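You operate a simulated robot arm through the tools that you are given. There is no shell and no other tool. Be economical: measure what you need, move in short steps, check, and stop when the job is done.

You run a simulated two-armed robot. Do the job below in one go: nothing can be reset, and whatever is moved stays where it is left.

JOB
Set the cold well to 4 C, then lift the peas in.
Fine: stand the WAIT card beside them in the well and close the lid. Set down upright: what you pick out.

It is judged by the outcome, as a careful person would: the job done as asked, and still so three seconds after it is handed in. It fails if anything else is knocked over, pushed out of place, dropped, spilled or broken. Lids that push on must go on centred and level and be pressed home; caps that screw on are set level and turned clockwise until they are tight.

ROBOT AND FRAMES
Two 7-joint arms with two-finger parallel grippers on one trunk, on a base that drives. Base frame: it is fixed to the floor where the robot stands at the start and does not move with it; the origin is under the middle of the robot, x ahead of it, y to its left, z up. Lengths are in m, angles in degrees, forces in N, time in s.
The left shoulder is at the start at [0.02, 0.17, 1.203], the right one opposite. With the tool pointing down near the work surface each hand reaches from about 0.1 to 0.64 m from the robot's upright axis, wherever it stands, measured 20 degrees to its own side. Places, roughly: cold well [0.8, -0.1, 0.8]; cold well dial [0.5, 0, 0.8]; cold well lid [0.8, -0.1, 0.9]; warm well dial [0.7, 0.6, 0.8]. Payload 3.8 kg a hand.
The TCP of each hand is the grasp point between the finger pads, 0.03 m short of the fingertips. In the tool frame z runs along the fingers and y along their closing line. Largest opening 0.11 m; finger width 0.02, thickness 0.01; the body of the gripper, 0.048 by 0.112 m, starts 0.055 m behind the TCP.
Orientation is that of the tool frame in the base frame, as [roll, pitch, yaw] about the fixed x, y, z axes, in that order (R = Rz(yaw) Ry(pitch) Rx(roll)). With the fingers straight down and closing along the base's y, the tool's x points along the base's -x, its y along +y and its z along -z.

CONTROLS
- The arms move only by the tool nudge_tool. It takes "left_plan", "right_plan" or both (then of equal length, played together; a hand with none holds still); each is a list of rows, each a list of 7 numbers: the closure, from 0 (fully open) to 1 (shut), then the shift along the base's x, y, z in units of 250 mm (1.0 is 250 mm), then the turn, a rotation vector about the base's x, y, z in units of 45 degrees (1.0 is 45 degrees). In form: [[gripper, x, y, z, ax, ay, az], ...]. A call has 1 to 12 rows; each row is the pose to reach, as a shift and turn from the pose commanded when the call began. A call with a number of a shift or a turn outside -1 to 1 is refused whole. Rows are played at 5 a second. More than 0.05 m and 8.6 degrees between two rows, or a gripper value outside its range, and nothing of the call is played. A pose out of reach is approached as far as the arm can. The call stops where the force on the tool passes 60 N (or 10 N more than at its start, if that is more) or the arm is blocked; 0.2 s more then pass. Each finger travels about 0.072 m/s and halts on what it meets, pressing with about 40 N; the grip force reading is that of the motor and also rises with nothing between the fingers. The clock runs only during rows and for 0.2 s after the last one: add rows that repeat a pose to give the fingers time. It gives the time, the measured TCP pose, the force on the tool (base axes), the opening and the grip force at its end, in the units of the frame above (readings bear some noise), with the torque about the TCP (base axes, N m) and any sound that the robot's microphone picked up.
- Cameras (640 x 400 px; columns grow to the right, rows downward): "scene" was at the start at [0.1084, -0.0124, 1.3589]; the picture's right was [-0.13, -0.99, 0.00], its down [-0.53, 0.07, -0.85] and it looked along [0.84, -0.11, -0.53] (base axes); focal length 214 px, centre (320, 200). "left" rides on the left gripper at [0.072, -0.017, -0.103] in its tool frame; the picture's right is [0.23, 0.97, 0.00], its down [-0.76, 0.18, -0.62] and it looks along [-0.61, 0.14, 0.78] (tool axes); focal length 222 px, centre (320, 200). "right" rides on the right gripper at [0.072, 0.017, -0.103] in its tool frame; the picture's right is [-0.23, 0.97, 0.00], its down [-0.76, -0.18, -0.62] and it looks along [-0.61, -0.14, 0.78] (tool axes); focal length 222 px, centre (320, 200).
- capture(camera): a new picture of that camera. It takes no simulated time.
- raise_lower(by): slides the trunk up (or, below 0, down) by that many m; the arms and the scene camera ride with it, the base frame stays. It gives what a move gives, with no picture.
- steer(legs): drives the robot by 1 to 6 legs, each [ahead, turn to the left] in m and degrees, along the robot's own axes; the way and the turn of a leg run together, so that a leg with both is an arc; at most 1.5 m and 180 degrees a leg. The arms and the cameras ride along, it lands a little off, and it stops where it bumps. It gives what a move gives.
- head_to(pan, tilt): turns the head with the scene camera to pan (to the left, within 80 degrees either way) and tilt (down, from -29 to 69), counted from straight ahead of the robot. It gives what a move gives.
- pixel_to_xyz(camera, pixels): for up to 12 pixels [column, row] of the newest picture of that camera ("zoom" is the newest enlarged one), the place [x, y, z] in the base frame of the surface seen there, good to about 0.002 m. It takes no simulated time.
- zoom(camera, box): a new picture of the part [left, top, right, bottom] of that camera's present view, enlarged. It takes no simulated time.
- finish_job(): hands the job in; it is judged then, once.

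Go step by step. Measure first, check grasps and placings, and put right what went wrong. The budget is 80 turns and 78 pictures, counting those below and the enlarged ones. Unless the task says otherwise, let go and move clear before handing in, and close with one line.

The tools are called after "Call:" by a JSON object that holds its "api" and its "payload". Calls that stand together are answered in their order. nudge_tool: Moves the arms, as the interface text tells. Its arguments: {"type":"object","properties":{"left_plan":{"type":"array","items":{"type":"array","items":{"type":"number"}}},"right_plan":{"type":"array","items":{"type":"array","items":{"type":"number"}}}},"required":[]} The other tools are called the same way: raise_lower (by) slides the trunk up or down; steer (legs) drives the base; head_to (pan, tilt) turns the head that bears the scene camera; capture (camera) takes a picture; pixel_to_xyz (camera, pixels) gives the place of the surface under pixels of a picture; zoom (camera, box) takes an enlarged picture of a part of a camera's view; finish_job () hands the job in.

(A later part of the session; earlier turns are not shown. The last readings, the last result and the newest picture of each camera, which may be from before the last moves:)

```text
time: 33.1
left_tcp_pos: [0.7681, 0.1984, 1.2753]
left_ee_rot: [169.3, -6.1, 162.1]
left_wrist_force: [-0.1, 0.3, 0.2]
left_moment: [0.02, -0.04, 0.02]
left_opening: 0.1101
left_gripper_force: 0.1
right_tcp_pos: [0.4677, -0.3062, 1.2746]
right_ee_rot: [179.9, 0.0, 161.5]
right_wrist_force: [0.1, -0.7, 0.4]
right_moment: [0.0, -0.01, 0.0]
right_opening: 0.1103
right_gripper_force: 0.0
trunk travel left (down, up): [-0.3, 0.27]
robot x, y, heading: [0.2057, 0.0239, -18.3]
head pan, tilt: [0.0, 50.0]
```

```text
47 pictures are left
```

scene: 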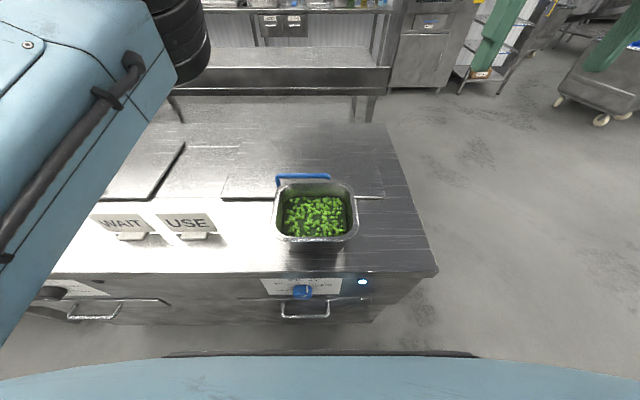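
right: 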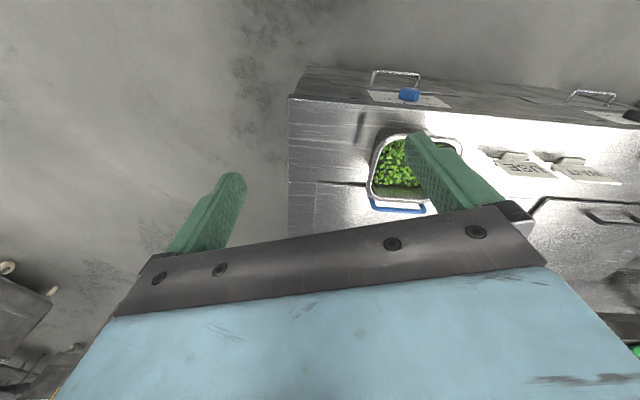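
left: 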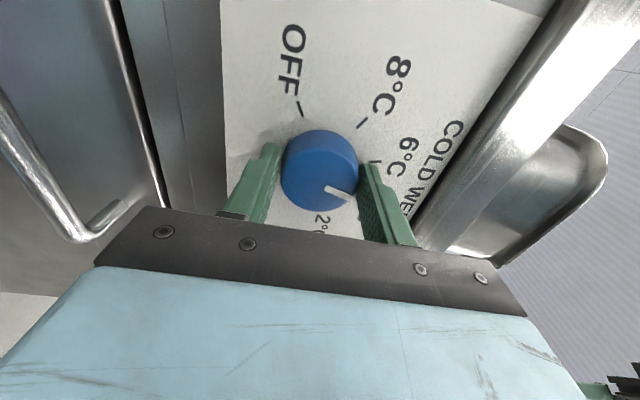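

I'm square to the counter with no bump. I'll zoom in and measure the handle, pan rim and lid.

Call:
{"api": "zoom", "payload": {"camera": "scene", "box": [210, 130, 402, 250]}}

Call:
{"api": "pixel_to_xyz", "payload": {"camera": "scene", "pixels": [[279, 180], [300, 177], [328, 177], [278, 187], [276, 186], [275, 210], [352, 210], [315, 185], [315, 240], [224, 199], [381, 198], [300, 150]]}}

```text
3.33 times, centred on (306, 190) of scene
```

zoom: 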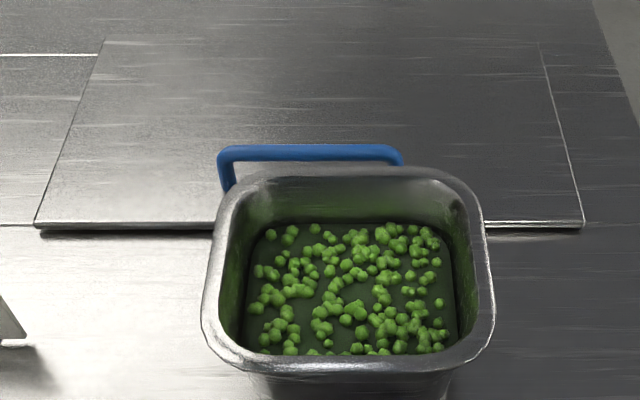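

```text
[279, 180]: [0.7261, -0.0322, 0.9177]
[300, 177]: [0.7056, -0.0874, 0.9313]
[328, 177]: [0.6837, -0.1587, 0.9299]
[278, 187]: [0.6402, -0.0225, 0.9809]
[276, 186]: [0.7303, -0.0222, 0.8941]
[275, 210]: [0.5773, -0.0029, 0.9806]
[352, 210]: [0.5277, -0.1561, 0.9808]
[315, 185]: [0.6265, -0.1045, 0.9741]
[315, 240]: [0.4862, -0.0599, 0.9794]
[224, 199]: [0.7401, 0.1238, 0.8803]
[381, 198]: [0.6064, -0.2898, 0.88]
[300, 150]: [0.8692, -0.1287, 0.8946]
```

The handle bar is at v≈0.700, s 0.062 to 0.195, top z 0.931, and the pan's back rim at v≈0.63 leaves room. I'll bring the right hand over the bar, yawed 90° so it closes across it.

Call:
{"api": "nudge_tool", "payload": {"right_plan": [[0, 0.08, 0.067, -0.03, 0, 0, 0.167], [0, 0.16, 0.135, -0.07, 0, 0, 0.333], [0, 0.234, 0.202, -0.1, 0, 0, 0.5], [0, 0.312, 0.27, -0.13, 0, 0, 0.667], [0, 0.39, 0.337, -0.17, 0, 0, 0.833], [0, 0.469, 0.405, -0.2, 0, 0, 1]]}}

Call:
{"api": "nudge_tool", "payload": {"right_plan": [[0.1, 0.08, 0.067, -0.08, 0, 0, 0.167], [0.2, 0.16, 0.135, -0.16, 0, 0, 0.333], [0.3, 0.234, 0.202, -0.24, 0, 0, 0.5], [0.4, 0.312, 0.27, -0.32, 0, 0, 0.667], [0.4, 0.39, 0.337, -0.4, 0, 0, 0.833], [0.4, 0.469, 0.405, -0.5, 0, 0, 1]]}}

Call:
{"api": "capture", "payload": {"camera": "right"}}

Call:
{"api": "capture", "payload": {"camera": "scene"}}

```text
time: 34.5
left_tcp_pos: [0.7686, 0.1983, 1.2758]
left_ee_rot: [169.3, -6.2, 162.1]
left_wrist_force: [-0.2, 0.6, -0.9]
left_moment: [-0.01, 0.01, 0.02]
left_opening: 0.1099
left_gripper_force: 0.2
right_tcp_pos: [0.5851, -0.2026, 1.2243]
right_ee_rot: [179.9, 0.0, -153.3]
right_wrist_force: [1.2, 0.5, 0.0]
right_moment: [0.01, 0.02, 0.01]
right_opening: 0.1099
right_gripper_force: 0.1
trunk travel left (down, up): [-0.3, 0.27]
robot x, y, heading: [0.2047, 0.0237, -18.3]
head pan, tilt: [0.0, 50.0]
```

```text
time: 35.9
left_tcp_pos: [0.7633, 0.1912, 1.2792]
left_ee_rot: [169.0, -6.2, 162.0]
left_wrist_force: [-0.4, -0.9, 1.0]
left_moment: [0.11, -0.05, 0.0]
left_opening: 0.1103
left_gripper_force: 0.0
right_tcp_pos: [0.5346, -0.1138, 1.1037]
right_ee_rot: [-178.9, 0.7, -114.3]
right_wrist_force: [-0.8, -0.6, 0.4]
right_moment: [0.13, -0.07, 0.02]
right_opening: 0.0658
right_gripper_force: 0.0
right hand out of reach, approached as far as the arm can: row 3, 4, 5, 6
trunk travel left (down, up): [-0.3, 0.27]
robot x, y, heading: [0.2073, 0.0278, -18.3]
head pan, tilt: [0.0, 50.0]
```

```text
45 pictures are left
```

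right: 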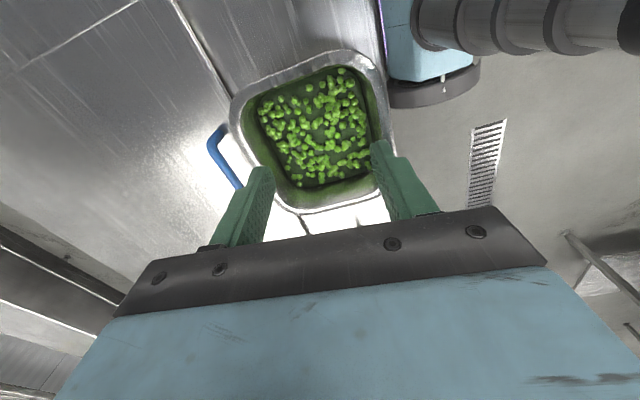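

```text
44 pictures are left
```

scene: 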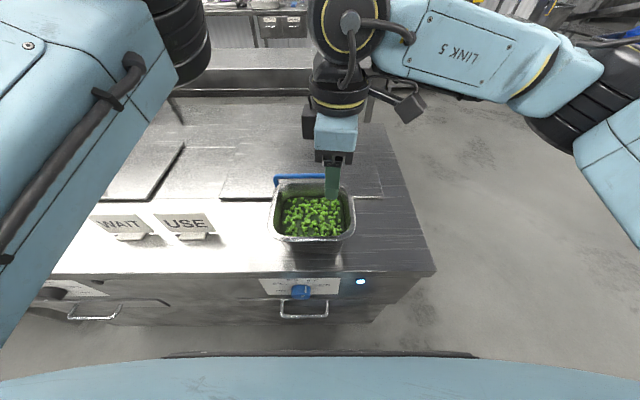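

The right arm ran out of reach yawing that way. I'll unwind it and approach with the opposite yaw (camera side to the left).

Call:
{"api": "nudge_tool", "payload": {"right_plan": [[0.4, -0.02, -0.07, 0.07, 0, 0, -0.167], [0.4, -0.04, -0.14, 0.14, 0, 0, -0.333], [0.4, -0.06, -0.2, 0.2, 0, 0, -0.5], [0.4, -0.08, -0.27, 0.27, 0, 0, -0.667], [0.4, -0.1, -0.34, 0.34, 0, 0, -0.833], [0.4, -0.12, -0.4, 0.4, 0, 0, -1]]}}

Call:
{"api": "nudge_tool", "payload": {"right_plan": [[0.4, 0, 0, 0, 0, 0, -0.167], [0.4, 0, 0, 0, 0, 0, -0.333], [0.4, 0, 0, 0, 0, 0, -0.5], [0.4, 0, 0, 0, 0, 0, -0.667], [0.4, 0, 0, 0, 0, 0, -0.833], [0.4, 0, 0, 0, 0, 0, -1]]}}

Call:
{"api": "nudge_tool", "payload": {"right_plan": [[0.4, 0.05, 0.03, -0.02, 0, 0, -0.167], [0.4, 0.1, 0.05, -0.04, 0, 0, -0.333], [0.4, 0.16, 0.08, -0.06, 0, 0, -0.5], [0.4, 0.22, 0.11, -0.08, 0, 0, -0.667], [0.4, 0.27, 0.13, -0.1, 0, 0, -0.833], [0.4, 0.32, 0.16, -0.12, 0, 0, -1]]}}

Call:
{"api": "nudge_tool", "payload": {"right_plan": [[0.4, 0.07, 0.04, -0.05, 0, 0, -0.15], [0.4, 0.14, 0.08, -0.1, 0, 0, -0.3], [0.4, 0.2, 0.12, -0.14, 0, 0, -0.45], [0.4, 0.27, 0.16, -0.18, 0, 0, -0.6], [0.4, 0.34, 0.2, -0.23, 0, 0, -0.75], [0.4, 0.4, 0.24, -0.28, 0, 0, -0.87]]}}

Call:
{"api": "capture", "payload": {"camera": "scene"}}

```text
time: 37.3
left_tcp_pos: [0.7672, 0.1987, 1.2751]
left_ee_rot: [169.4, -6.3, 162.2]
left_wrist_force: [-0.2, 0.0, 0.0]
left_moment: [-0.06, 0.02, -0.02]
left_opening: 0.11
left_gripper_force: 0.0
right_tcp_pos: [0.5093, -0.2116, 1.2044]
right_ee_rot: [-179.0, 0.5, -159.4]
right_wrist_force: [0.1, -0.5, 0.6]
right_moment: [-0.03, -0.04, 0.02]
right_opening: 0.0659
right_gripper_force: 0.2
trunk travel left (down, up): [-0.3, 0.27]
robot x, y, heading: [0.2015, 0.0206, -18.3]
head pan, tilt: [0.0, 50.0]
```

```text
time: 38.7
left_tcp_pos: [0.7683, 0.1987, 1.276]
left_ee_rot: [169.3, -6.2, 162.1]
left_wrist_force: [0.8, 0.4, 0.5]
left_moment: [0.0, -0.01, 0.04]
left_opening: 0.1098
left_gripper_force: 0.0
right_tcp_pos: [0.5086, -0.2122, 1.2037]
right_ee_rot: [-179.0, 0.3, 155.6]
right_wrist_force: [0.2, -0.3, 0.4]
right_moment: [0.01, 0.0, 0.01]
right_opening: 0.0659
right_gripper_force: 0.1
trunk travel left (down, up): [-0.3, 0.27]
robot x, y, heading: [0.2036, 0.027, -18.4]
head pan, tilt: [0.0, 50.0]
```

```text
time: 40.1
left_tcp_pos: [0.7695, 0.1985, 1.2762]
left_ee_rot: [169.3, -6.2, 162.1]
left_wrist_force: [-0.1, 0.2, -0.5]
left_moment: [0.01, 0.01, 0.0]
left_opening: 0.1104
left_gripper_force: 0.0
right_tcp_pos: [0.591, -0.1723, 1.1743]
right_ee_rot: [-179.0, 0.2, 110.5]
right_wrist_force: [-0.2, 0.3, -0.2]
right_moment: [0.0, 0.01, 0.01]
right_opening: 0.0657
right_gripper_force: 0.1
trunk travel left (down, up): [-0.3, 0.27]
robot x, y, heading: [0.2029, 0.0247, -18.4]
head pan, tilt: [0.0, 50.0]
```

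```text
time: 41.5
left_tcp_pos: [0.7688, 0.2002, 1.2749]
left_ee_rot: [169.4, -6.3, 162.1]
left_wrist_force: [0.2, -0.1, 0.1]
left_moment: [0.01, 0.0, -0.01]
left_opening: 0.11
left_gripper_force: 0.0
right_tcp_pos: [0.6893, -0.1114, 1.1029]
right_ee_rot: [-179.1, 0.2, 71.4]
right_wrist_force: [0.8, 0.0, 0.2]
right_moment: [-0.01, 0.06, 0.0]
right_opening: 0.0659
right_gripper_force: 0.0
trunk travel left (down, up): [-0.3, 0.27]
robot x, y, heading: [0.2023, 0.0217, -18.3]
head pan, tilt: [0.0, 50.0]
```

```text
43 pictures are left
```

scene: 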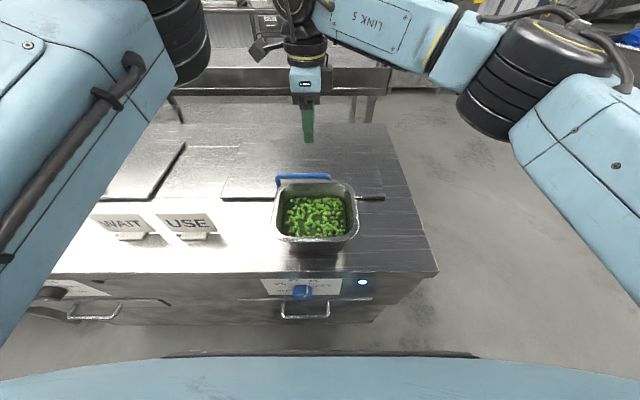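

That yaw works: the right hand is above the bar at z=1.10. I'll descend to straddle the bar, stopping at z=0.929 so the tips clear the lid.

Call:
{"api": "nudge_tool", "payload": {"right_plan": [[0.4, 0.026, 0.015, -0.15, 0, 0, 0], [0.4, 0.052, 0.031, -0.33, 0, 0, 0], [0.4, 0.052, 0.031, -0.5, 0, 0, 0], [0.4, 0.052, 0.031, -0.6, 0, 0, 0], [0.4, 0.052, 0.031, -0.696, 0, 0, 0]]}}

Call:
{"api": "capture", "payload": {"camera": "right"}}

Call:
{"api": "zoom", "payload": {"camera": "scene", "box": [210, 110, 402, 230]}}

```text
time: 42.7
left_tcp_pos: [0.7678, 0.1973, 1.2756]
left_ee_rot: [169.3, -6.1, 162.0]
left_wrist_force: [-1.2, 0.3, 0.1]
left_moment: [0.04, -0.01, -0.02]
left_opening: 0.1098
left_gripper_force: 0.0
right_tcp_pos: [0.7021, -0.1033, 0.9293]
right_ee_rot: [-179.0, 0.4, 71.5]
right_wrist_force: [-1.0, 0.3, 0.1]
right_moment: [0.01, 0.03, -0.01]
right_opening: 0.066
right_gripper_force: 0.1
trunk travel left (down, up): [-0.3, 0.27]
robot x, y, heading: [0.2015, 0.0225, -18.2]
head pan, tilt: [0.0, 50.0]
```

```text
42 pictures are left
```

right: 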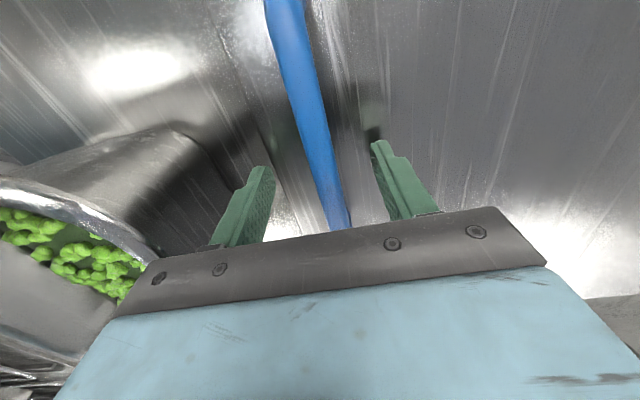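

```text
3.33 times, centred on (306, 170) of scene
```

zoom: 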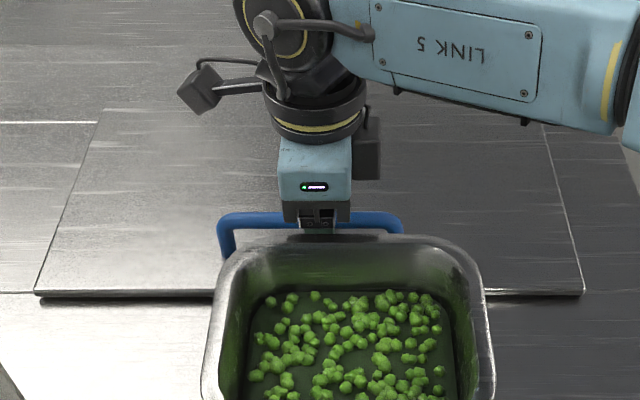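

The bar is between the fingers. I'll close and lift 40 mm to learn how the lid moves.

Call:
{"api": "nudge_tool", "payload": {"right_plan": [[1, 0, 0, 0, 0, 0, 0], [1, 0, 0, 0, 0, 0, 0], [1, 0, 0, 0, 0, 0, 0], [1, 0, 0, 0.05, 0, 0, 0], [1, 0.005, -0.001, 0.1, 0, 0, 0], [1, 0.01, -0.003, 0.16, 0, 0, 0], [1, 0.01, -0.003, 0.16, 0, 0, 0]]}}

Call:
{"api": "zoom", "payload": {"camera": "scene", "box": [210, 90, 402, 210]}}

```text
time: 44.1
left_tcp_pos: [0.7744, 0.1985, 1.2736]
left_ee_rot: [169.3, -6.3, 162.1]
left_wrist_force: [-0.2, 0.9, -0.2]
left_moment: [-0.05, -0.01, 0.0]
left_opening: 0.1096
left_gripper_force: 0.1
right_tcp_pos: [0.7164, -0.1088, 0.9597]
right_ee_rot: [179.9, 0.3, 71.2]
right_wrist_force: [32.4, -3.5, -18.8]
right_moment: [0.9, -0.29, 0.67]
right_opening: 0.0139
right_gripper_force: 45.3
trunk travel left (down, up): [-0.3, 0.27]
robot x, y, heading: [0.2074, 0.0233, -18.2]
head pan, tilt: [0.0, 50.0]
stopped in row 6 (right hand): the force on the tool passed its limit at 63 N (the readings are from after the stop); the commanded pose is now the measured one
```

```text
3.33 times, centred on (306, 150) of scene
```

zoom: 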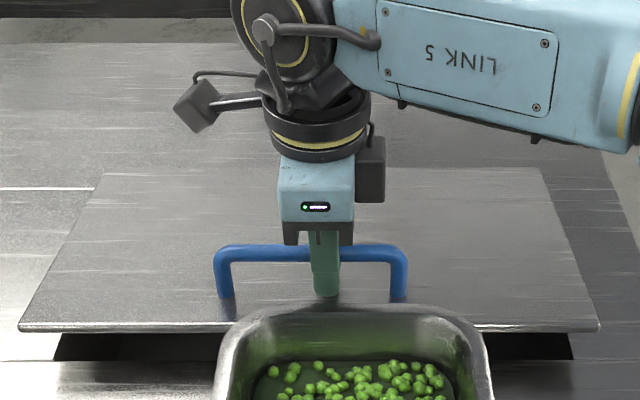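

The lid is hinged at the back and coming up, but my straight path strained it with 63 N along +v. I'll measure the lid's new plane to find the hinge axis.

Call:
{"api": "pixel_to_xyz", "payload": {"camera": "zoom", "pixels": [[24, 324], [594, 323], [104, 178], [538, 172], [60, 250], [565, 245], [220, 255], [400, 255], [180, 320], [500, 320], [55, 350], [580, 350]]}}

```text
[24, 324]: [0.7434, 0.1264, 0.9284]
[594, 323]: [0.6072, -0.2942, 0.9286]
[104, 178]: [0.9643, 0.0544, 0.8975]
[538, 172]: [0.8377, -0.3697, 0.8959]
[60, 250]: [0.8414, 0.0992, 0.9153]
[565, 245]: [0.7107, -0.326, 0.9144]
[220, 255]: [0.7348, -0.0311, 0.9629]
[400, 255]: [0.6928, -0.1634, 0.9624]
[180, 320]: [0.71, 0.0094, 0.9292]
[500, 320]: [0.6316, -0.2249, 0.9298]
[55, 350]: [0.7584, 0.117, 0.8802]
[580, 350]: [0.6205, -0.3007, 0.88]
```

The hinge lies near v≈0.922, z≈0.888, so the bar follows an arc of radius about 0.221 m that I need to track. I'll lower the lid, let go and rise, then drive a little closer for reach.

Call:
{"api": "nudge_tool", "payload": {"right_plan": [[1, -0.015, 0.005, -0.04, 0, 0, 0], [1, -0.03, 0.01, -0.08, 0, 0, 0], [1, -0.04, 0.013, -0.12, 0, 0, 0], [0.6, -0.04, 0.013, -0.12, 0, 0, 0], [0.4, -0.04, 0.013, -0.12, 0, 0, 0], [0.4, -0.04, 0.013, 0, 0, 0, 0], [0.4, -0.04, 0.013, 0.18, 0, 0, 0], [0.4, -0.04, 0.013, 0.36, 0, 0, 0]]}}

Call:
{"api": "steer", "payload": {"legs": [[0.06, 0]]}}

Call:
{"api": "capture", "payload": {"camera": "scene"}}

Call:
{"api": "capture", "payload": {"camera": "right"}}

```text
time: 45.9
left_tcp_pos: [0.768, 0.1993, 1.2749]
left_ee_rot: [169.3, -6.2, 162.0]
left_wrist_force: [-1.0, 0.9, 0.0]
left_moment: [-0.05, 0.0, -0.01]
left_opening: 0.1102
left_gripper_force: 0.1
right_tcp_pos: [0.6982, -0.1035, 1.0543]
right_ee_rot: [-179.8, 0.5, 71.4]
right_wrist_force: [0.6, 0.4, -0.8]
right_moment: [0.0, 0.0, 0.01]
right_opening: 0.0663
right_gripper_force: 0.0
trunk travel left (down, up): [-0.3, 0.27]
robot x, y, heading: [0.2059, 0.0264, -18.5]
head pan, tilt: [0.0, 50.0]
```

```text
time: 46.8
left_tcp_pos: [0.826, 0.1803, 1.2753]
left_ee_rot: [169.2, -6.2, 162.1]
left_wrist_force: [0.5, -0.5, 1.0]
left_moment: [0.01, 0.02, 0.04]
left_opening: 0.1103
left_gripper_force: 0.0
right_tcp_pos: [0.7565, -0.1238, 1.0527]
right_ee_rot: [-179.7, 0.3, 71.4]
right_wrist_force: [1.4, -1.3, -0.1]
right_moment: [0.03, 0.0, 0.02]
right_opening: 0.0659
right_gripper_force: 0.0
trunk travel left (down, up): [-0.3, 0.27]
robot x, y, heading: [0.2564, 0.0042, -18.2]
head pan, tilt: [0.0, 50.0]
```

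```text
39 pictures are left
```

scene: 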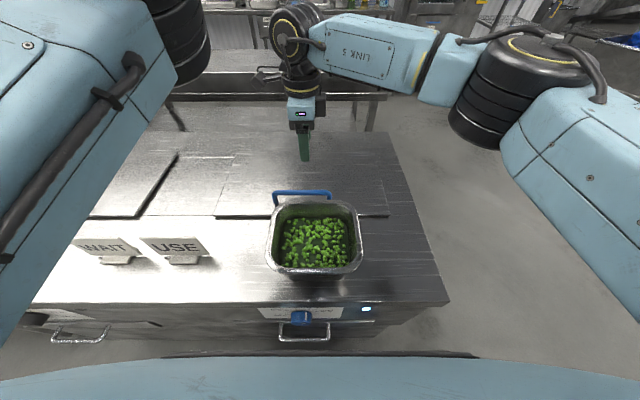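

```text
38 pictures are left
```

right: 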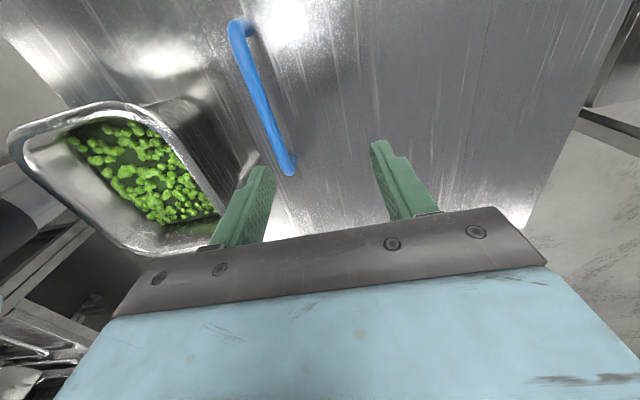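

No bump, and the lid is closed again. I'll regrip the bar slightly higher (TCP z=0.936) and then follow the arc.

Call:
{"api": "nudge_tool", "payload": {"right_plan": [[0.4, -0.1, 0.038, 0, 0, 0, 0], [0.4, -0.205, 0.077, -0.1, 0, 0, 0], [0.4, -0.205, 0.077, -0.28, 0, 0, 0], [0.4, -0.205, 0.077, -0.4, 0, 0, 0], [0.4, -0.205, 0.077, -0.467, 0, 0, 0], [1, -0.205, 0.077, -0.467, 0, 0, 0], [1, -0.205, 0.077, -0.467, 0, 0, 0], [1, -0.205, 0.077, -0.467, 0, 0, 0]]}}

Call:
{"api": "nudge_tool", "payload": {"right_plan": [[1, 0.027, -0.009, 0.12, 0, 0, 0], [1, 0.071, -0.023, 0.234, 0, 0, 0], [1, 0.128, -0.042, 0.342, 0, 0, 0], [1, 0.2, -0.066, 0.439, 0, 0, 0], [1, 0.284, -0.093, 0.526, 0, 0, 0], [1, 0.378, -0.124, 0.599, 0, 0, 0]]}}

Call:
{"api": "capture", "payload": {"camera": "scene"}}

```text
time: 48.6
left_tcp_pos: [0.8268, 0.1807, 1.2752]
left_ee_rot: [169.2, -6.3, 162.2]
left_wrist_force: [0.2, 0.0, 0.1]
left_moment: [0.01, 0.01, -0.01]
left_opening: 0.11
left_gripper_force: 0.1
right_tcp_pos: [0.7084, -0.1043, 0.9363]
right_ee_rot: [179.9, 0.3, 71.5]
right_wrist_force: [18.7, -3.0, -0.6]
right_moment: [-0.09, -0.25, 0.88]
right_opening: 0.0137
right_gripper_force: 45.0
trunk travel left (down, up): [-0.3, 0.27]
robot x, y, heading: [0.2589, 0.0061, -18.3]
head pan, tilt: [0.0, 50.0]
```

```text
time: 50.0
left_tcp_pos: [0.825, 0.1794, 1.2752]
left_ee_rot: [169.4, -6.2, 162.0]
left_wrist_force: [0.6, 0.1, 0.4]
left_moment: [0.03, 0.0, 0.01]
left_opening: 0.1101
left_gripper_force: 0.0
right_tcp_pos: [0.7977, -0.1346, 1.0853]
right_ee_rot: [-179.8, 0.3, 71.4]
right_wrist_force: [-4.2, -0.7, -9.9]
right_moment: [-0.58, 0.37, 0.25]
right_opening: 0.0138
right_gripper_force: 45.0
trunk travel left (down, up): [-0.3, 0.27]
robot x, y, heading: [0.2617, 0.0062, -18.4]
head pan, tilt: [0.0, 50.0]
```

```text
37 pictures are left
```

scene: 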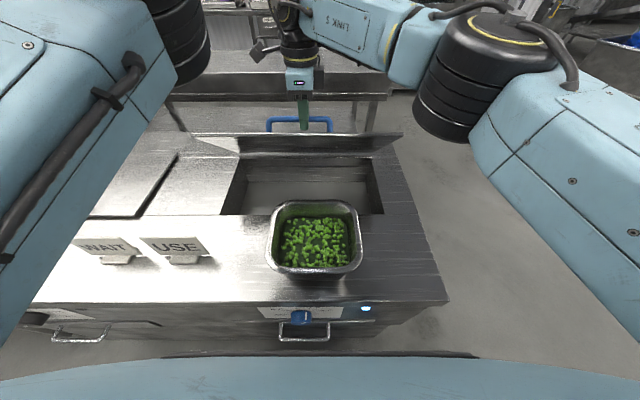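

The lid is following, about half open with low force. I'll continue along the arc to about 96°.

Call:
{"api": "nudge_tool", "payload": {"right_plan": [[1, 0.103, -0.034, 0.059, 0, 0, 0], [1, 0.213, -0.07, 0.101, 0, 0, 0], [1, 0.328, -0.107, 0.128, 0, 0, 0], [1, 0.445, -0.145, 0.137, 0, 0, 0], [1, 0.561, -0.184, 0.13, 0, 0, 0], [1, 0.677, -0.221, 0.105, 0, 0, 0]]}}

Call:
{"api": "capture", "payload": {"camera": "scene"}}

```text
time: 51.4
left_tcp_pos: [0.8223, 0.1853, 1.2759]
left_ee_rot: [169.6, -6.0, 162.2]
left_wrist_force: [0.3, -0.2, 0.3]
left_moment: [-0.01, 0.01, 0.0]
left_opening: 0.1099
left_gripper_force: 0.0
right_tcp_pos: [0.8167, -0.1739, 1.1033]
right_ee_rot: [-179.9, 0.1, 72.0]
right_wrist_force: [-2.2, 32.8, 24.4]
right_moment: [0.4, 0.01, 0.09]
right_opening: 0.0137
right_gripper_force: 44.7
right hand out of reach, approached as far as the arm can: row 1, 2, 3, 4, 5, 6
trunk travel left (down, up): [-0.3, 0.27]
robot x, y, heading: [0.2614, 0.008, -18.3]
head pan, tilt: [0.0, 50.0]
```

```text
36 pictures are left
```

scene: 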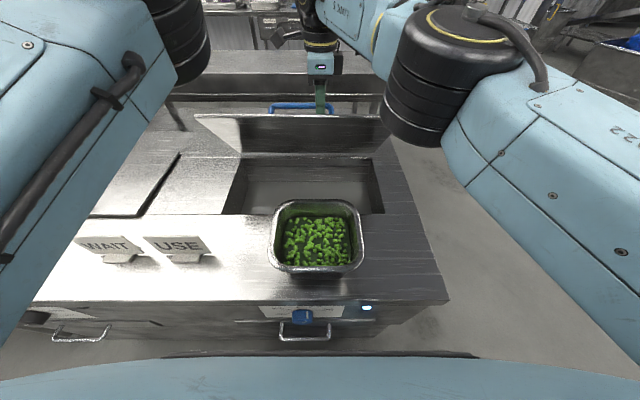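

The right arm reached its limit at roughly 57° of lid opening, and it's holding the lid. I'll bring the left hand in, fingers tilted forward, to push the lid's inner face the rest of the way.

Call:
{"api": "nudge_tool", "payload": {"left_plan": [[0.3, -0.05, 0.017, -0.08, -0.052, -0.158, 0], [0.6, -0.1, 0.033, -0.16, -0.104, -0.317, 0], [1, -0.15, 0.05, -0.24, -0.156, -0.475, 0], [1, -0.2, 0.067, -0.32, -0.207, -0.633, 0], [1, -0.25, 0.083, -0.4, -0.259, -0.792, 0], [1, -0.304, 0.1, -0.48, -0.311, -0.95, 0]]}}

Call:
{"api": "capture", "payload": {"camera": "scene"}}

Call:
{"api": "capture", "payload": {"camera": "left"}}

```text
time: 52.8
left_tcp_pos: [0.7851, 0.2377, 1.1434]
left_ee_rot: [169.7, 39.1, 162.4]
left_wrist_force: [0.2, -0.5, 0.3]
left_moment: [-0.03, 0.0, 0.02]
left_opening: 0.0001
left_gripper_force: 37.9
left hand out of reach, approached as far as the arm can: row 1, 2, 3, 4, 5, 6
right_tcp_pos: [0.8161, -0.1753, 1.1014]
right_ee_rot: [-179.9, 0.1, 71.8]
right_wrist_force: [-7.9, 31.6, 25.1]
right_moment: [0.27, 0.07, 0.08]
right_opening: 0.0136
right_gripper_force: 44.9
trunk travel left (down, up): [-0.3, 0.27]
robot x, y, heading: [0.2596, 0.0031, -18.6]
head pan, tilt: [0.0, 50.0]
```

```text
35 pictures are left
```

scene: 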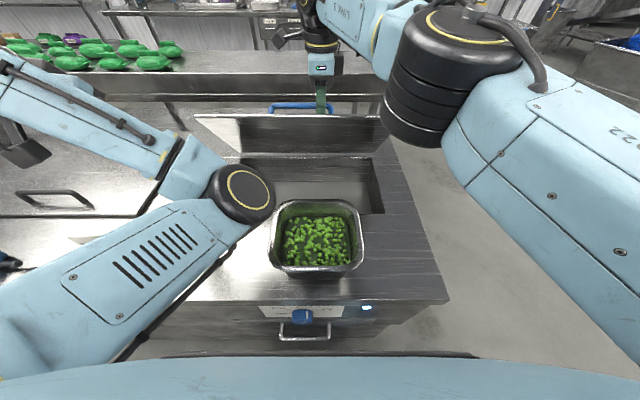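

```text
34 pictures are left
```

left: 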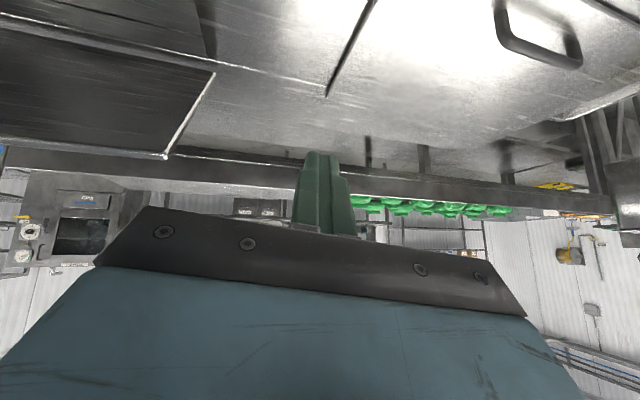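

The left elbow has swung inward near the pan. I'll check its actual height and position before moving further.

Call:
{"api": "pixel_to_xyz", "payload": {"camera": "scene", "pixels": [[240, 195], [262, 200], [240, 222], [180, 160], [100, 110], [150, 240], [250, 120], [330, 140], [20, 150], [300, 175], [60, 320], [340, 185]]}}

```text
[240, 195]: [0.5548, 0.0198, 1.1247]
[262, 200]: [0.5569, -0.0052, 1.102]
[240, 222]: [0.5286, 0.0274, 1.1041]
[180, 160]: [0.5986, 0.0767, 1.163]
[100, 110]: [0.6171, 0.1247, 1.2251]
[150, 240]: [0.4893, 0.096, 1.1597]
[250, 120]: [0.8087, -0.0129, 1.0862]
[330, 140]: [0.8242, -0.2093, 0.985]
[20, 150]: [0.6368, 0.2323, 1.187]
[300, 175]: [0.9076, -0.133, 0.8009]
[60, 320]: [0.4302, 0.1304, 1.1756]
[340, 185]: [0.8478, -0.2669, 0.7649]
```

The elbow is at z≈1.10, above the pan rim at 0.98. I'll cautiously move the left hand right in front of the lid edge, at a safe height, to see how this arm behaves.

Call:
{"api": "nudge_tool", "payload": {"left_plan": [[1, -0.015, -0.11, 0, 0, 0, 0], [1, -0.03, -0.22, 0, 0, 0, 0], [1, -0.045, -0.33, 0, 0, 0, 0], [1, -0.06, -0.44, 0, 0, 0, 0], [1, -0.075, -0.55, 0, 0, 0, 0], [1, -0.085, -0.645, 0, 0, 0, 0]]}}

Call:
{"api": "capture", "payload": {"camera": "scene"}}

Call:
{"api": "pixel_to_xyz", "payload": {"camera": "scene", "pixels": [[240, 195], [262, 200], [240, 222], [180, 160], [270, 210], [230, 240]]}}

```text
time: 54.4
left_tcp_pos: [0.8018, 0.0882, 1.1507]
left_ee_rot: [168.3, 42.8, 163.4]
left_wrist_force: [-0.6, -0.1, 0.4]
left_moment: [0.01, 0.0, 0.01]
left_opening: 0.0001
left_gripper_force: 37.9
left hand out of reach, approached as far as the arm can: row 1, 2, 3, 4, 5, 6
right_tcp_pos: [0.8161, -0.1759, 1.1012]
right_ee_rot: [-179.8, -0.2, 72.0]
right_wrist_force: [-6.2, 6.6, 13.5]
right_moment: [-0.42, 0.42, 0.09]
right_opening: 0.0137
right_gripper_force: 44.6
trunk travel left (down, up): [-0.3, 0.27]
robot x, y, heading: [0.2625, 0.0075, -17.9]
head pan, tilt: [0.0, 50.0]
stopped in row 6 (left hand): the arm was blocked; the commanded pose is now the measured one
```

```text
33 pictures are left
```

scene: 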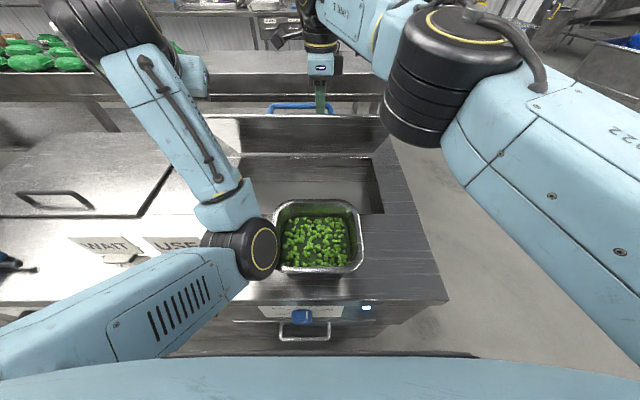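

```text
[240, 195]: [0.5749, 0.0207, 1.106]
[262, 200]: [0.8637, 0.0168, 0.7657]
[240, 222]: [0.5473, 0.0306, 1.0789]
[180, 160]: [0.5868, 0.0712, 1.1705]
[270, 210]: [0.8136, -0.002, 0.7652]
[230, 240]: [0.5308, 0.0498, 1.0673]
```

The left hand is now just in front of the lid's left corner, a bit high. I'll back off slightly and lower it by 60 mm, watching the elbow.

Call:
{"api": "nudge_tool", "payload": {"left_plan": [[1, -0.06, 0.02, 0, 0, 0, 0], [1, -0.08, 0.026, -0.1, 0, 0, 0], [1, -0.08, 0.026, -0.2, 0, 0, 0], [1, -0.08, 0.026, -0.28, 0, 0, 0]]}}

Call:
{"api": "capture", "payload": {"camera": "scene"}}

Call:
{"api": "capture", "payload": {"camera": "left"}}

```text
time: 55.3
left_tcp_pos: [0.7939, 0.1064, 1.184]
left_ee_rot: [167.2, 52.9, 164.3]
left_wrist_force: [0.2, -0.5, 0.7]
left_moment: [0.03, 0.0, -0.06]
left_opening: 0.0
left_gripper_force: 37.7
left hand out of reach, approached as far as the arm can: row 1
right_tcp_pos: [0.8145, -0.1774, 1.1012]
right_ee_rot: [-179.9, -0.2, 72.0]
right_wrist_force: [-2.4, 3.9, 5.2]
right_moment: [-0.61, 0.01, 0.03]
right_opening: 0.0135
right_gripper_force: 45.3
trunk travel left (down, up): [-0.3, 0.27]
robot x, y, heading: [0.2597, 0.0066, -18.1]
head pan, tilt: [0.0, 50.0]
stopped in row 4 (left hand): the arm was blocked; the commanded pose is now the measured one
```

```text
32 pictures are left
```

scene: 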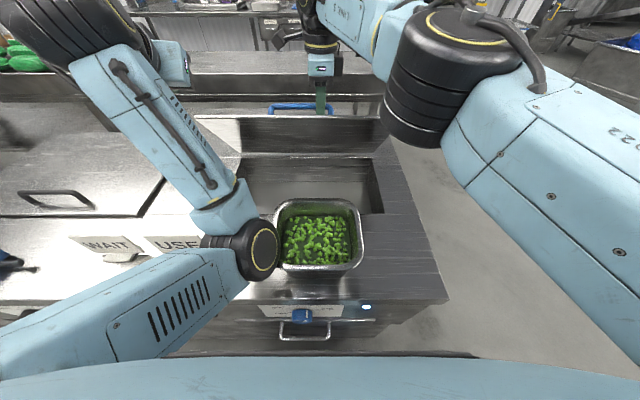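

```text
31 pictures are left
```

left: 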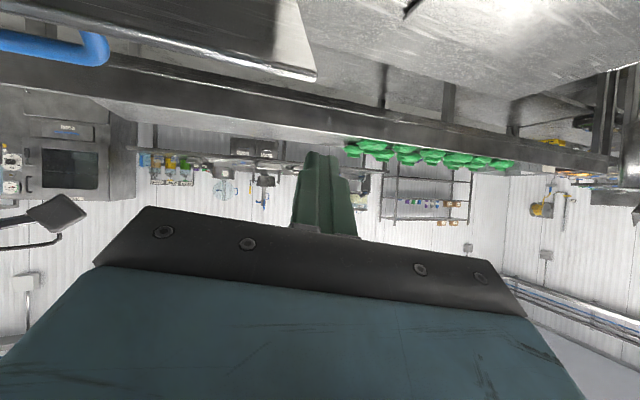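

The left arm is in a poor elbow branch at its joint limits. I'll stretch it out up, left and forward, away from everything, so the elbow can swing back to its normal side.

Call:
{"api": "nudge_tool", "payload": {"left_plan": [[1, 0.05, 0.15, 0.05, -0.032, -0.098, 0], [1, 0.1, 0.3, 0.1, -0.064, -0.195, 0], [1, 0.15, 0.45, 0.15, -0.096, -0.293, 0], [1, 0.2, 0.6, 0.15, -0.128, -0.39, 0], [1, 0.33, 0.7, 0.15, -0.16, -0.488, 0], [1, 0.48, 0.75, 0.15, -0.19, -0.585, 0], [1, 0.63, 0.75, 0.15, -0.22, -0.68, 0], [1, 0.78, 0.74, 0.15, -0.255, -0.78, 0], [1, 0.93, 0.7, 0.15, -0.255, -0.78, 0], [1, 0.93, 0.7, 0.15, -0.255, -0.78, 0.1]]}}

Call:
{"api": "capture", "payload": {"camera": "scene"}}

```text
time: 57.5
left_tcp_pos: [1.026, 0.2795, 1.2183]
left_ee_rot: [-112.7, 87.0, -112.1]
left_wrist_force: [0.3, -0.1, 0.8]
left_moment: [-0.02, -0.03, 0.03]
left_opening: 0.0
left_gripper_force: 37.3
right_tcp_pos: [0.8161, -0.1764, 1.1009]
right_ee_rot: [-180.0, -0.4, 71.7]
right_wrist_force: [-14.4, 15.7, 29.3]
right_moment: [0.38, 0.08, 0.16]
right_opening: 0.0136
right_gripper_force: 44.5
trunk travel left (down, up): [-0.3, 0.27]
robot x, y, heading: [0.2609, 0.0071, -18.3]
head pan, tilt: [0.0, 50.0]
```

```text
30 pictures are left
```

scene: 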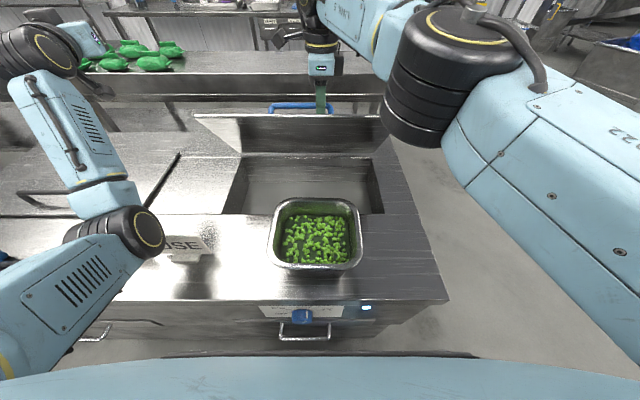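

The left arm is stretched out and back within reach. I'll lower it to z≈1.06 left of the lid, tilted slightly down, before sliding in under the lid.

Call:
{"api": "nudge_tool", "payload": {"left_plan": [[1, -0.087, 0.029, -0.107, 0.023, 0.07, 0], [1, -0.175, 0.057, -0.213, 0.046, 0.14, 0], [1, -0.262, 0.086, -0.32, 0.07, 0.21, 0], [1, -0.35, 0.115, -0.427, 0.092, 0.281, 0], [1, -0.437, 0.143, -0.533, 0.115, 0.352, 0], [1, -0.524, 0.172, -0.64, 0.138, 0.422, 0]]}}

Call:
{"api": "capture", "payload": {"camera": "scene"}}

Call:
{"api": "pixel_to_xyz", "payload": {"camera": "scene", "pixels": [[140, 230], [110, 245], [150, 210], [205, 118], [380, 118], [240, 152], [60, 60], [60, 120], [190, 245], [100, 210], [120, 160], [205, 250]]}}

```text
time: 58.9
left_tcp_pos: [0.8959, 0.3204, 1.0571]
left_ee_rot: [169.3, 69.6, 170.2]
left_wrist_force: [-0.3, -0.6, 0.3]
left_moment: [-0.02, -0.02, 0.03]
left_opening: 0.0
left_gripper_force: 38.1
right_tcp_pos: [0.8162, -0.176, 1.1009]
right_ee_rot: [-179.9, -0.3, 71.8]
right_wrist_force: [-13.5, 19.0, 29.8]
right_moment: [0.17, 0.12, 0.11]
right_opening: 0.0136
right_gripper_force: 45.2
trunk travel left (down, up): [-0.3, 0.27]
robot x, y, heading: [0.2595, 0.0079, -18.1]
head pan, tilt: [0.0, 50.0]
```

```text
29 pictures are left
```

scene: 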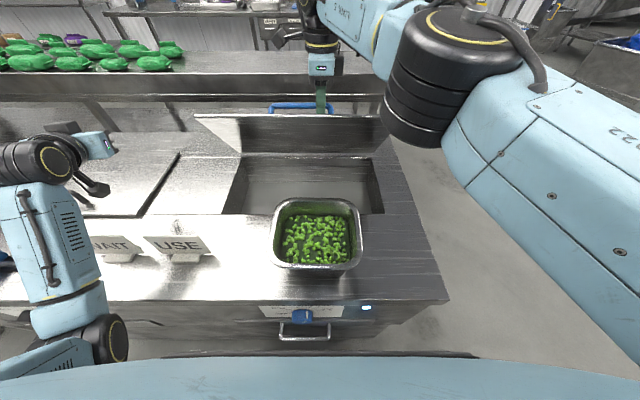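

```text
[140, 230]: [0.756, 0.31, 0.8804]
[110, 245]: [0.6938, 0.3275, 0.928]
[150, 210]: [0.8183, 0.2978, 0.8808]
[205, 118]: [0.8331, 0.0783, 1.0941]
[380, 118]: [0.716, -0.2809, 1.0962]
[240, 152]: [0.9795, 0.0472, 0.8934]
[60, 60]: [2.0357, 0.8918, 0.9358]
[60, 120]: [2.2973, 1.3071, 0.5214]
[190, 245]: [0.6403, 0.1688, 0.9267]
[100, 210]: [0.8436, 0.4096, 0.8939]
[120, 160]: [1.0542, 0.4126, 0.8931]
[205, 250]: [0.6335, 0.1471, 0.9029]
```

The left arm is healthy now, at s=0.583, v=0.75, z=1.057, and the lid's front edge is at v=0.767, z=1.094. I'll slide the left hand right to get under the lid's left part.

Call:
{"api": "nudge_tool", "payload": {"left_plan": [[1, -0.11, -0.14, 0, 0, 0, 0], [1, -0.178, -0.302, 0, 0, 0, 0], [1, -0.243, -0.464, 0, 0, 0, 0], [1, -0.308, -0.626, 0, 0, 0, 0], [1, -0.373, -0.788, 0, 0, 0, 0], [1, -0.438, -0.951, 0, 0, 0, 0]]}}

Call:
{"api": "capture", "payload": {"camera": "scene"}}

```text
time: 60.3
left_tcp_pos: [0.787, 0.0844, 1.0565]
left_ee_rot: [169.2, 69.6, 170.4]
left_wrist_force: [0.3, -0.4, 0.4]
left_moment: [-0.04, -0.02, 0.02]
left_opening: 0.0
left_gripper_force: 37.6
right_tcp_pos: [0.8166, -0.1774, 1.101]
right_ee_rot: [-179.9, -0.2, 71.8]
right_wrist_force: [-14.4, 15.1, 27.6]
right_moment: [0.78, -0.01, 0.28]
right_opening: 0.0138
right_gripper_force: 45.2
trunk travel left (down, up): [-0.3, 0.27]
robot x, y, heading: [0.261, 0.0093, -18.4]
head pan, tilt: [0.0, 50.0]
```

```text
28 pictures are left
```

scene: 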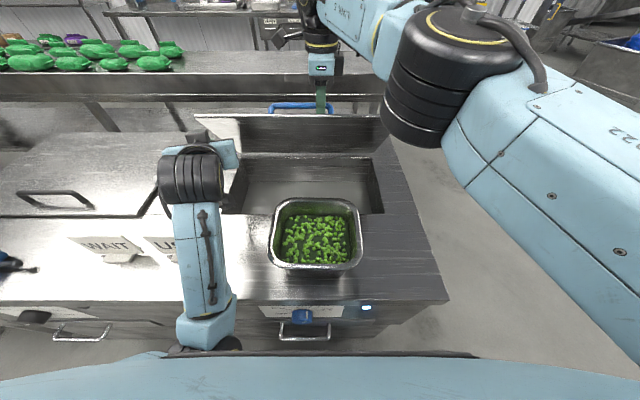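

The left fingers are poised under the lid. I'll advance until they touch its inner face while the right hand still holds the bar.

Call:
{"api": "nudge_tool", "payload": {"left_plan": [[1, 0.05, -0.1, 0, 0, 0, 0], [1, 0.11, -0.12, 0, 0, 0, 0], [1, 0.15, -0.135, 0, 0, 0, 0], [1, 0.18, -0.145, 0, 0, 0, 0], [1, 0.2, -0.15, 0, 0, 0, 0]]}}

Call:
{"api": "zoom", "payload": {"camera": "scene", "box": [150, 80, 406, 240]}}

```text
time: 61.2
left_tcp_pos: [0.8275, 0.0479, 1.0582]
left_ee_rot: [169.3, 69.4, 170.4]
left_wrist_force: [0.4, -0.3, 0.7]
left_moment: [0.01, 0.02, 0.0]
left_opening: 0.0
left_gripper_force: 37.6
right_tcp_pos: [0.8204, -0.1785, 1.1032]
right_ee_rot: [179.0, -0.6, 71.8]
right_wrist_force: [-11.5, 5.3, 21.3]
right_moment: [-0.6, 0.48, 0.07]
right_opening: 0.0134
right_gripper_force: 45.2
trunk travel left (down, up): [-0.3, 0.27]
robot x, y, heading: [0.2593, 0.0079, -18.1]
head pan, tilt: [0.0, 50.0]
stopped in row 4 (left hand): the force on the tool passed its limit at 74 N (the readings are from after the stop); the commanded pose is now the measured one
```

```text
2.50 times, centred on (278, 160) of scene
```

zoom: 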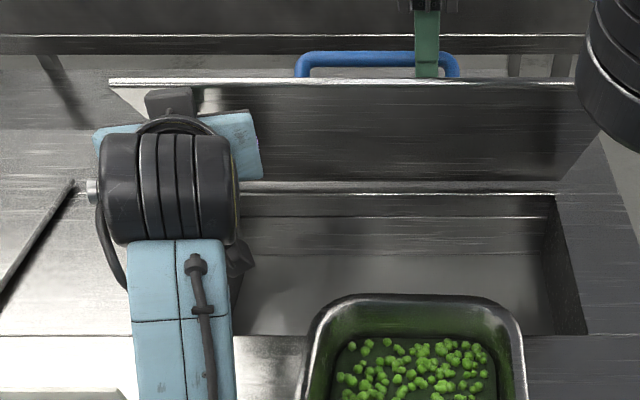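

The left hand is touching the lid. Now the right hand opens and withdraws straight up while the left supports.

Call:
{"api": "nudge_tool", "payload": {"right_plan": [[0.6, 0, 0, 0, 0, 0, 0], [0.4, 0, 0, 0, 0, 0, 0], [0.4, 0, 0, 0.05, 0, 0, 0], [0.4, 0, 0, 0.15, 0, 0, 0], [0.4, -0.05, 0.01, 0.28, 0, 0, 0], [0.4, -0.18, 0.02, 0.35, 0, 0, 0], [0.4, -0.36, 0, 0.35, 0, 0, 0]]}}

Call:
{"api": "zoom", "payload": {"camera": "scene", "box": [150, 80, 406, 240]}}

```text
time: 62.9
left_tcp_pos: [0.8298, 0.0499, 1.0558]
left_ee_rot: [169.8, 69.4, 170.8]
left_wrist_force: [0.3, 1.0, 0.0]
left_moment: [-0.01, -0.01, -0.06]
left_opening: 0.0002
left_gripper_force: 38.2
right_tcp_pos: [0.7323, -0.1766, 1.1879]
right_ee_rot: [179.1, -0.3, 71.5]
right_wrist_force: [-0.5, 2.0, 0.2]
right_moment: [-0.12, -0.08, 0.0]
right_opening: 0.0659
right_gripper_force: 0.0
right hand out of reach, approached as far as the arm can: row 4
trunk travel left (down, up): [-0.3, 0.27]
robot x, y, heading: [0.2594, 0.0103, -18.3]
head pan, tilt: [0.0, 50.0]
```

```text
2.50 times, centred on (278, 160) of scene
```

zoom: 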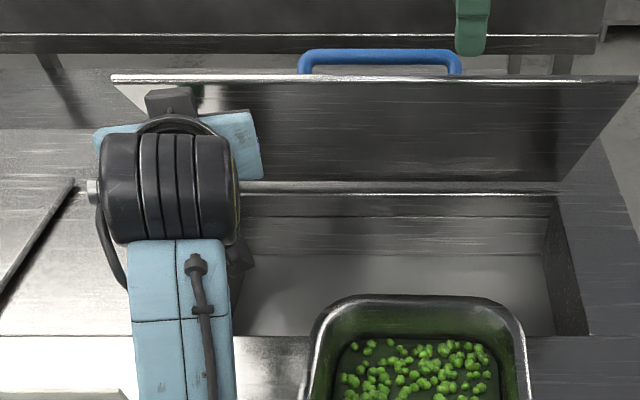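

The lid stays up, with almost no load on the left hand, so the hinge seems to hold. I'll push it on towards vertical and a little past.

Call:
{"api": "nudge_tool", "payload": {"left_plan": [[1, 0.08, -0.026, 0.01, 0, 0, 0], [1, 0.16, -0.052, 0.02, 0, 0, 0], [1, 0.24, -0.079, 0.02, 0, 0, 0], [1, 0.32, -0.105, 0.02, 0, 0, 0], [1, 0.4, -0.131, 0.02, 0, 0, 0], [1, 0.47, -0.154, 0.02, 0, 0, 0], [1, 0.52, -0.17, 0.02, 0, 0, 0]]}}

Call:
{"api": "zoom", "payload": {"camera": "scene", "box": [150, 80, 406, 240]}}

```text
time: 64.5
left_tcp_pos: [0.9596, 0.0042, 1.0622]
left_ee_rot: [169.3, 69.3, 170.4]
left_wrist_force: [-2.8, 1.0, 5.1]
left_moment: [-0.01, -0.19, 0.03]
left_opening: 0.0
left_gripper_force: 37.7
right_tcp_pos: [0.7312, -0.1804, 1.1851]
right_ee_rot: [179.1, -0.5, 71.7]
right_wrist_force: [-0.6, -0.3, 0.2]
right_moment: [0.01, 0.01, -0.03]
right_opening: 0.0659
right_gripper_force: 0.1
trunk travel left (down, up): [-0.3, 0.27]
robot x, y, heading: [0.2601, 0.0046, -18.2]
head pan, tilt: [0.0, 50.0]
```

```text
2.50 times, centred on (278, 160) of scene
```

zoom: 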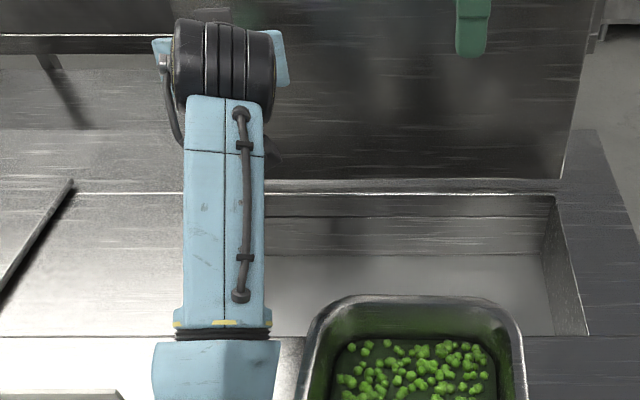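

The lid stands at about vertical. I'll withdraw the left hand, tilting it back to fingers-down, and see whether the lid stays.

Call:
{"api": "nudge_tool", "payload": {"left_plan": [[0.9, -0.12, 0.06, 0.02, 0.026, 0.08, 0], [0.7, -0.26, 0.12, 0.06, 0.07, 0.22, 0], [0.5, -0.4, 0.18, 0.12, 0.12, 0.37, 0], [0.3, -0.54, 0.24, 0.18, 0.17, 0.52, 0], [0.2, -0.67, 0.3, 0.24, 0.22, 0.67, 0], [0.2, -0.78, 0.36, 0.3, 0.27, 0.82, 0], [0.2, -0.86, 0.4, 0.36, 0.311, 0.95, 0]]}}

Call:
{"api": "capture", "payload": {"camera": "scene"}}

```text
time: 66.0
left_tcp_pos: [0.8163, 0.1333, 1.103]
left_ee_rot: [161.9, 24.6, 165.4]
left_wrist_force: [0.0, -0.1, 0.3]
left_moment: [-0.02, -0.01, 0.02]
left_opening: 0.088
left_gripper_force: 0.1
left hand out of reach, approached as far as the arm can: row 6, 7
right_tcp_pos: [0.7327, -0.1825, 1.1852]
right_ee_rot: [179.1, -0.5, 71.7]
right_wrist_force: [0.1, 0.1, 0.8]
right_moment: [0.0, -0.02, -0.01]
right_opening: 0.0662
right_gripper_force: 0.0
trunk travel left (down, up): [-0.3, 0.27]
robot x, y, heading: [0.2601, 0.0075, -18.3]
head pan, tilt: [0.0, 50.0]
```

```text
24 pictures are left
```

scene: 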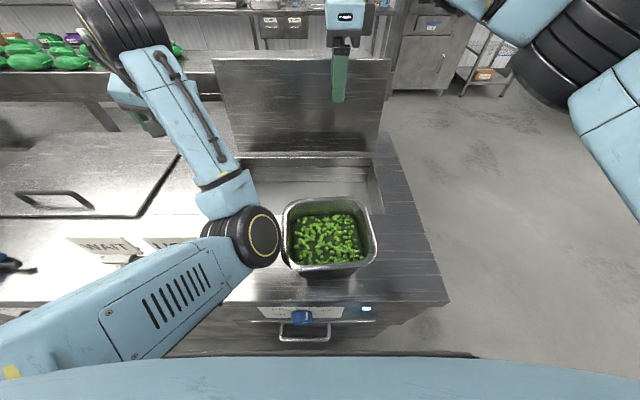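

The lid stays open by itself, but my low left elbow nudged the pan a little to the right. It's still upright and full. I'll raise the trunk to lift the elbow clear, then back the robot 0.2 m so the arms can work more extended.

Call:
{"api": "raise_lower", "payload": {"by": 0.15}}

Call:
{"api": "steer", "payload": {"legs": [[-0.2, 0]]}}

Call:
{"api": "capture", "payload": {"camera": "scene"}}

```text
time: 67.8
left_tcp_pos: [0.8176, 0.1337, 1.2531]
left_ee_rot: [162.1, 24.7, 165.5]
left_wrist_force: [0.7, -0.3, 0.4]
left_moment: [-0.01, 0.03, 0.01]
left_opening: 0.088
left_gripper_force: 0.1
right_tcp_pos: [0.7322, -0.181, 1.3353]
right_ee_rot: [179.2, -0.5, 71.7]
right_wrist_force: [-0.2, 0.0, -0.1]
right_moment: [0.07, -0.02, -0.03]
right_opening: 0.0657
right_gripper_force: 0.0
trunk travel left (down, up): [-0.45, 0.12]
robot x, y, heading: [0.2608, 0.0067, -18.2]
head pan, tilt: [0.0, 50.0]
```

```text
time: 69.4
left_tcp_pos: [0.6254, 0.1966, 1.2517]
left_ee_rot: [162.1, 24.6, 165.5]
left_wrist_force: [0.6, 0.7, 0.8]
left_moment: [0.0, 0.01, 0.0]
left_opening: 0.088
left_gripper_force: 0.0
right_tcp_pos: [0.5413, -0.1199, 1.3347]
right_ee_rot: [179.2, -0.5, 71.7]
right_wrist_force: [-0.2, 0.1, 0.6]
right_moment: [-0.04, -0.03, 0.0]
right_opening: 0.066
right_gripper_force: 0.0
trunk travel left (down, up): [-0.45, 0.12]
robot x, y, heading: [0.0679, 0.0709, -18.2]
head pan, tilt: [0.0, 50.0]
```

```text
23 pictures are left
```

scene: 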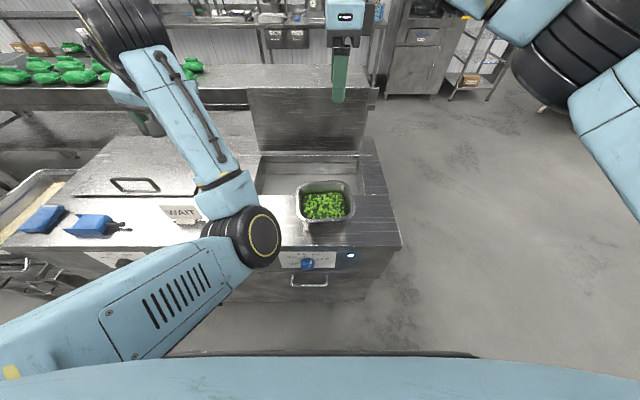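

I've backed off, and the pan is clear with the well open. I'll measure the pan and well opening now.

Call:
{"api": "zoom", "payload": {"camera": "scene", "box": [240, 140, 400, 240]}}

Call:
{"api": "pixel_to_xyz", "payload": {"camera": "zoom", "pixels": [[224, 205], [445, 200], [335, 166], [345, 308], [240, 160], [410, 165], [460, 290], [85, 62], [465, 65], [180, 100], [470, 130], [500, 205]]}}

```text
4.00 times, centred on (320, 190) of scene
```

zoom: 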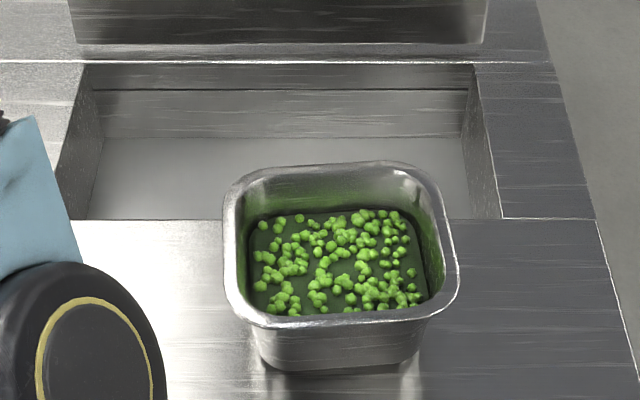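

```text
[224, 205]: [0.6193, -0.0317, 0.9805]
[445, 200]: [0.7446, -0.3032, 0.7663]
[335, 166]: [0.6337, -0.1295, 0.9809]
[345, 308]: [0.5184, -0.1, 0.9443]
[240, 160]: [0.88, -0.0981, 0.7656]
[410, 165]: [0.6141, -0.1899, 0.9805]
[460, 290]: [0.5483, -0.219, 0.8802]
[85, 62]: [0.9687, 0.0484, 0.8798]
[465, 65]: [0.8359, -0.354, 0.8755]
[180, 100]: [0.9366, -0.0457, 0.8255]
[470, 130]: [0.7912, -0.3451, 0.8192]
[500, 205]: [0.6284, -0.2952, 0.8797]
```

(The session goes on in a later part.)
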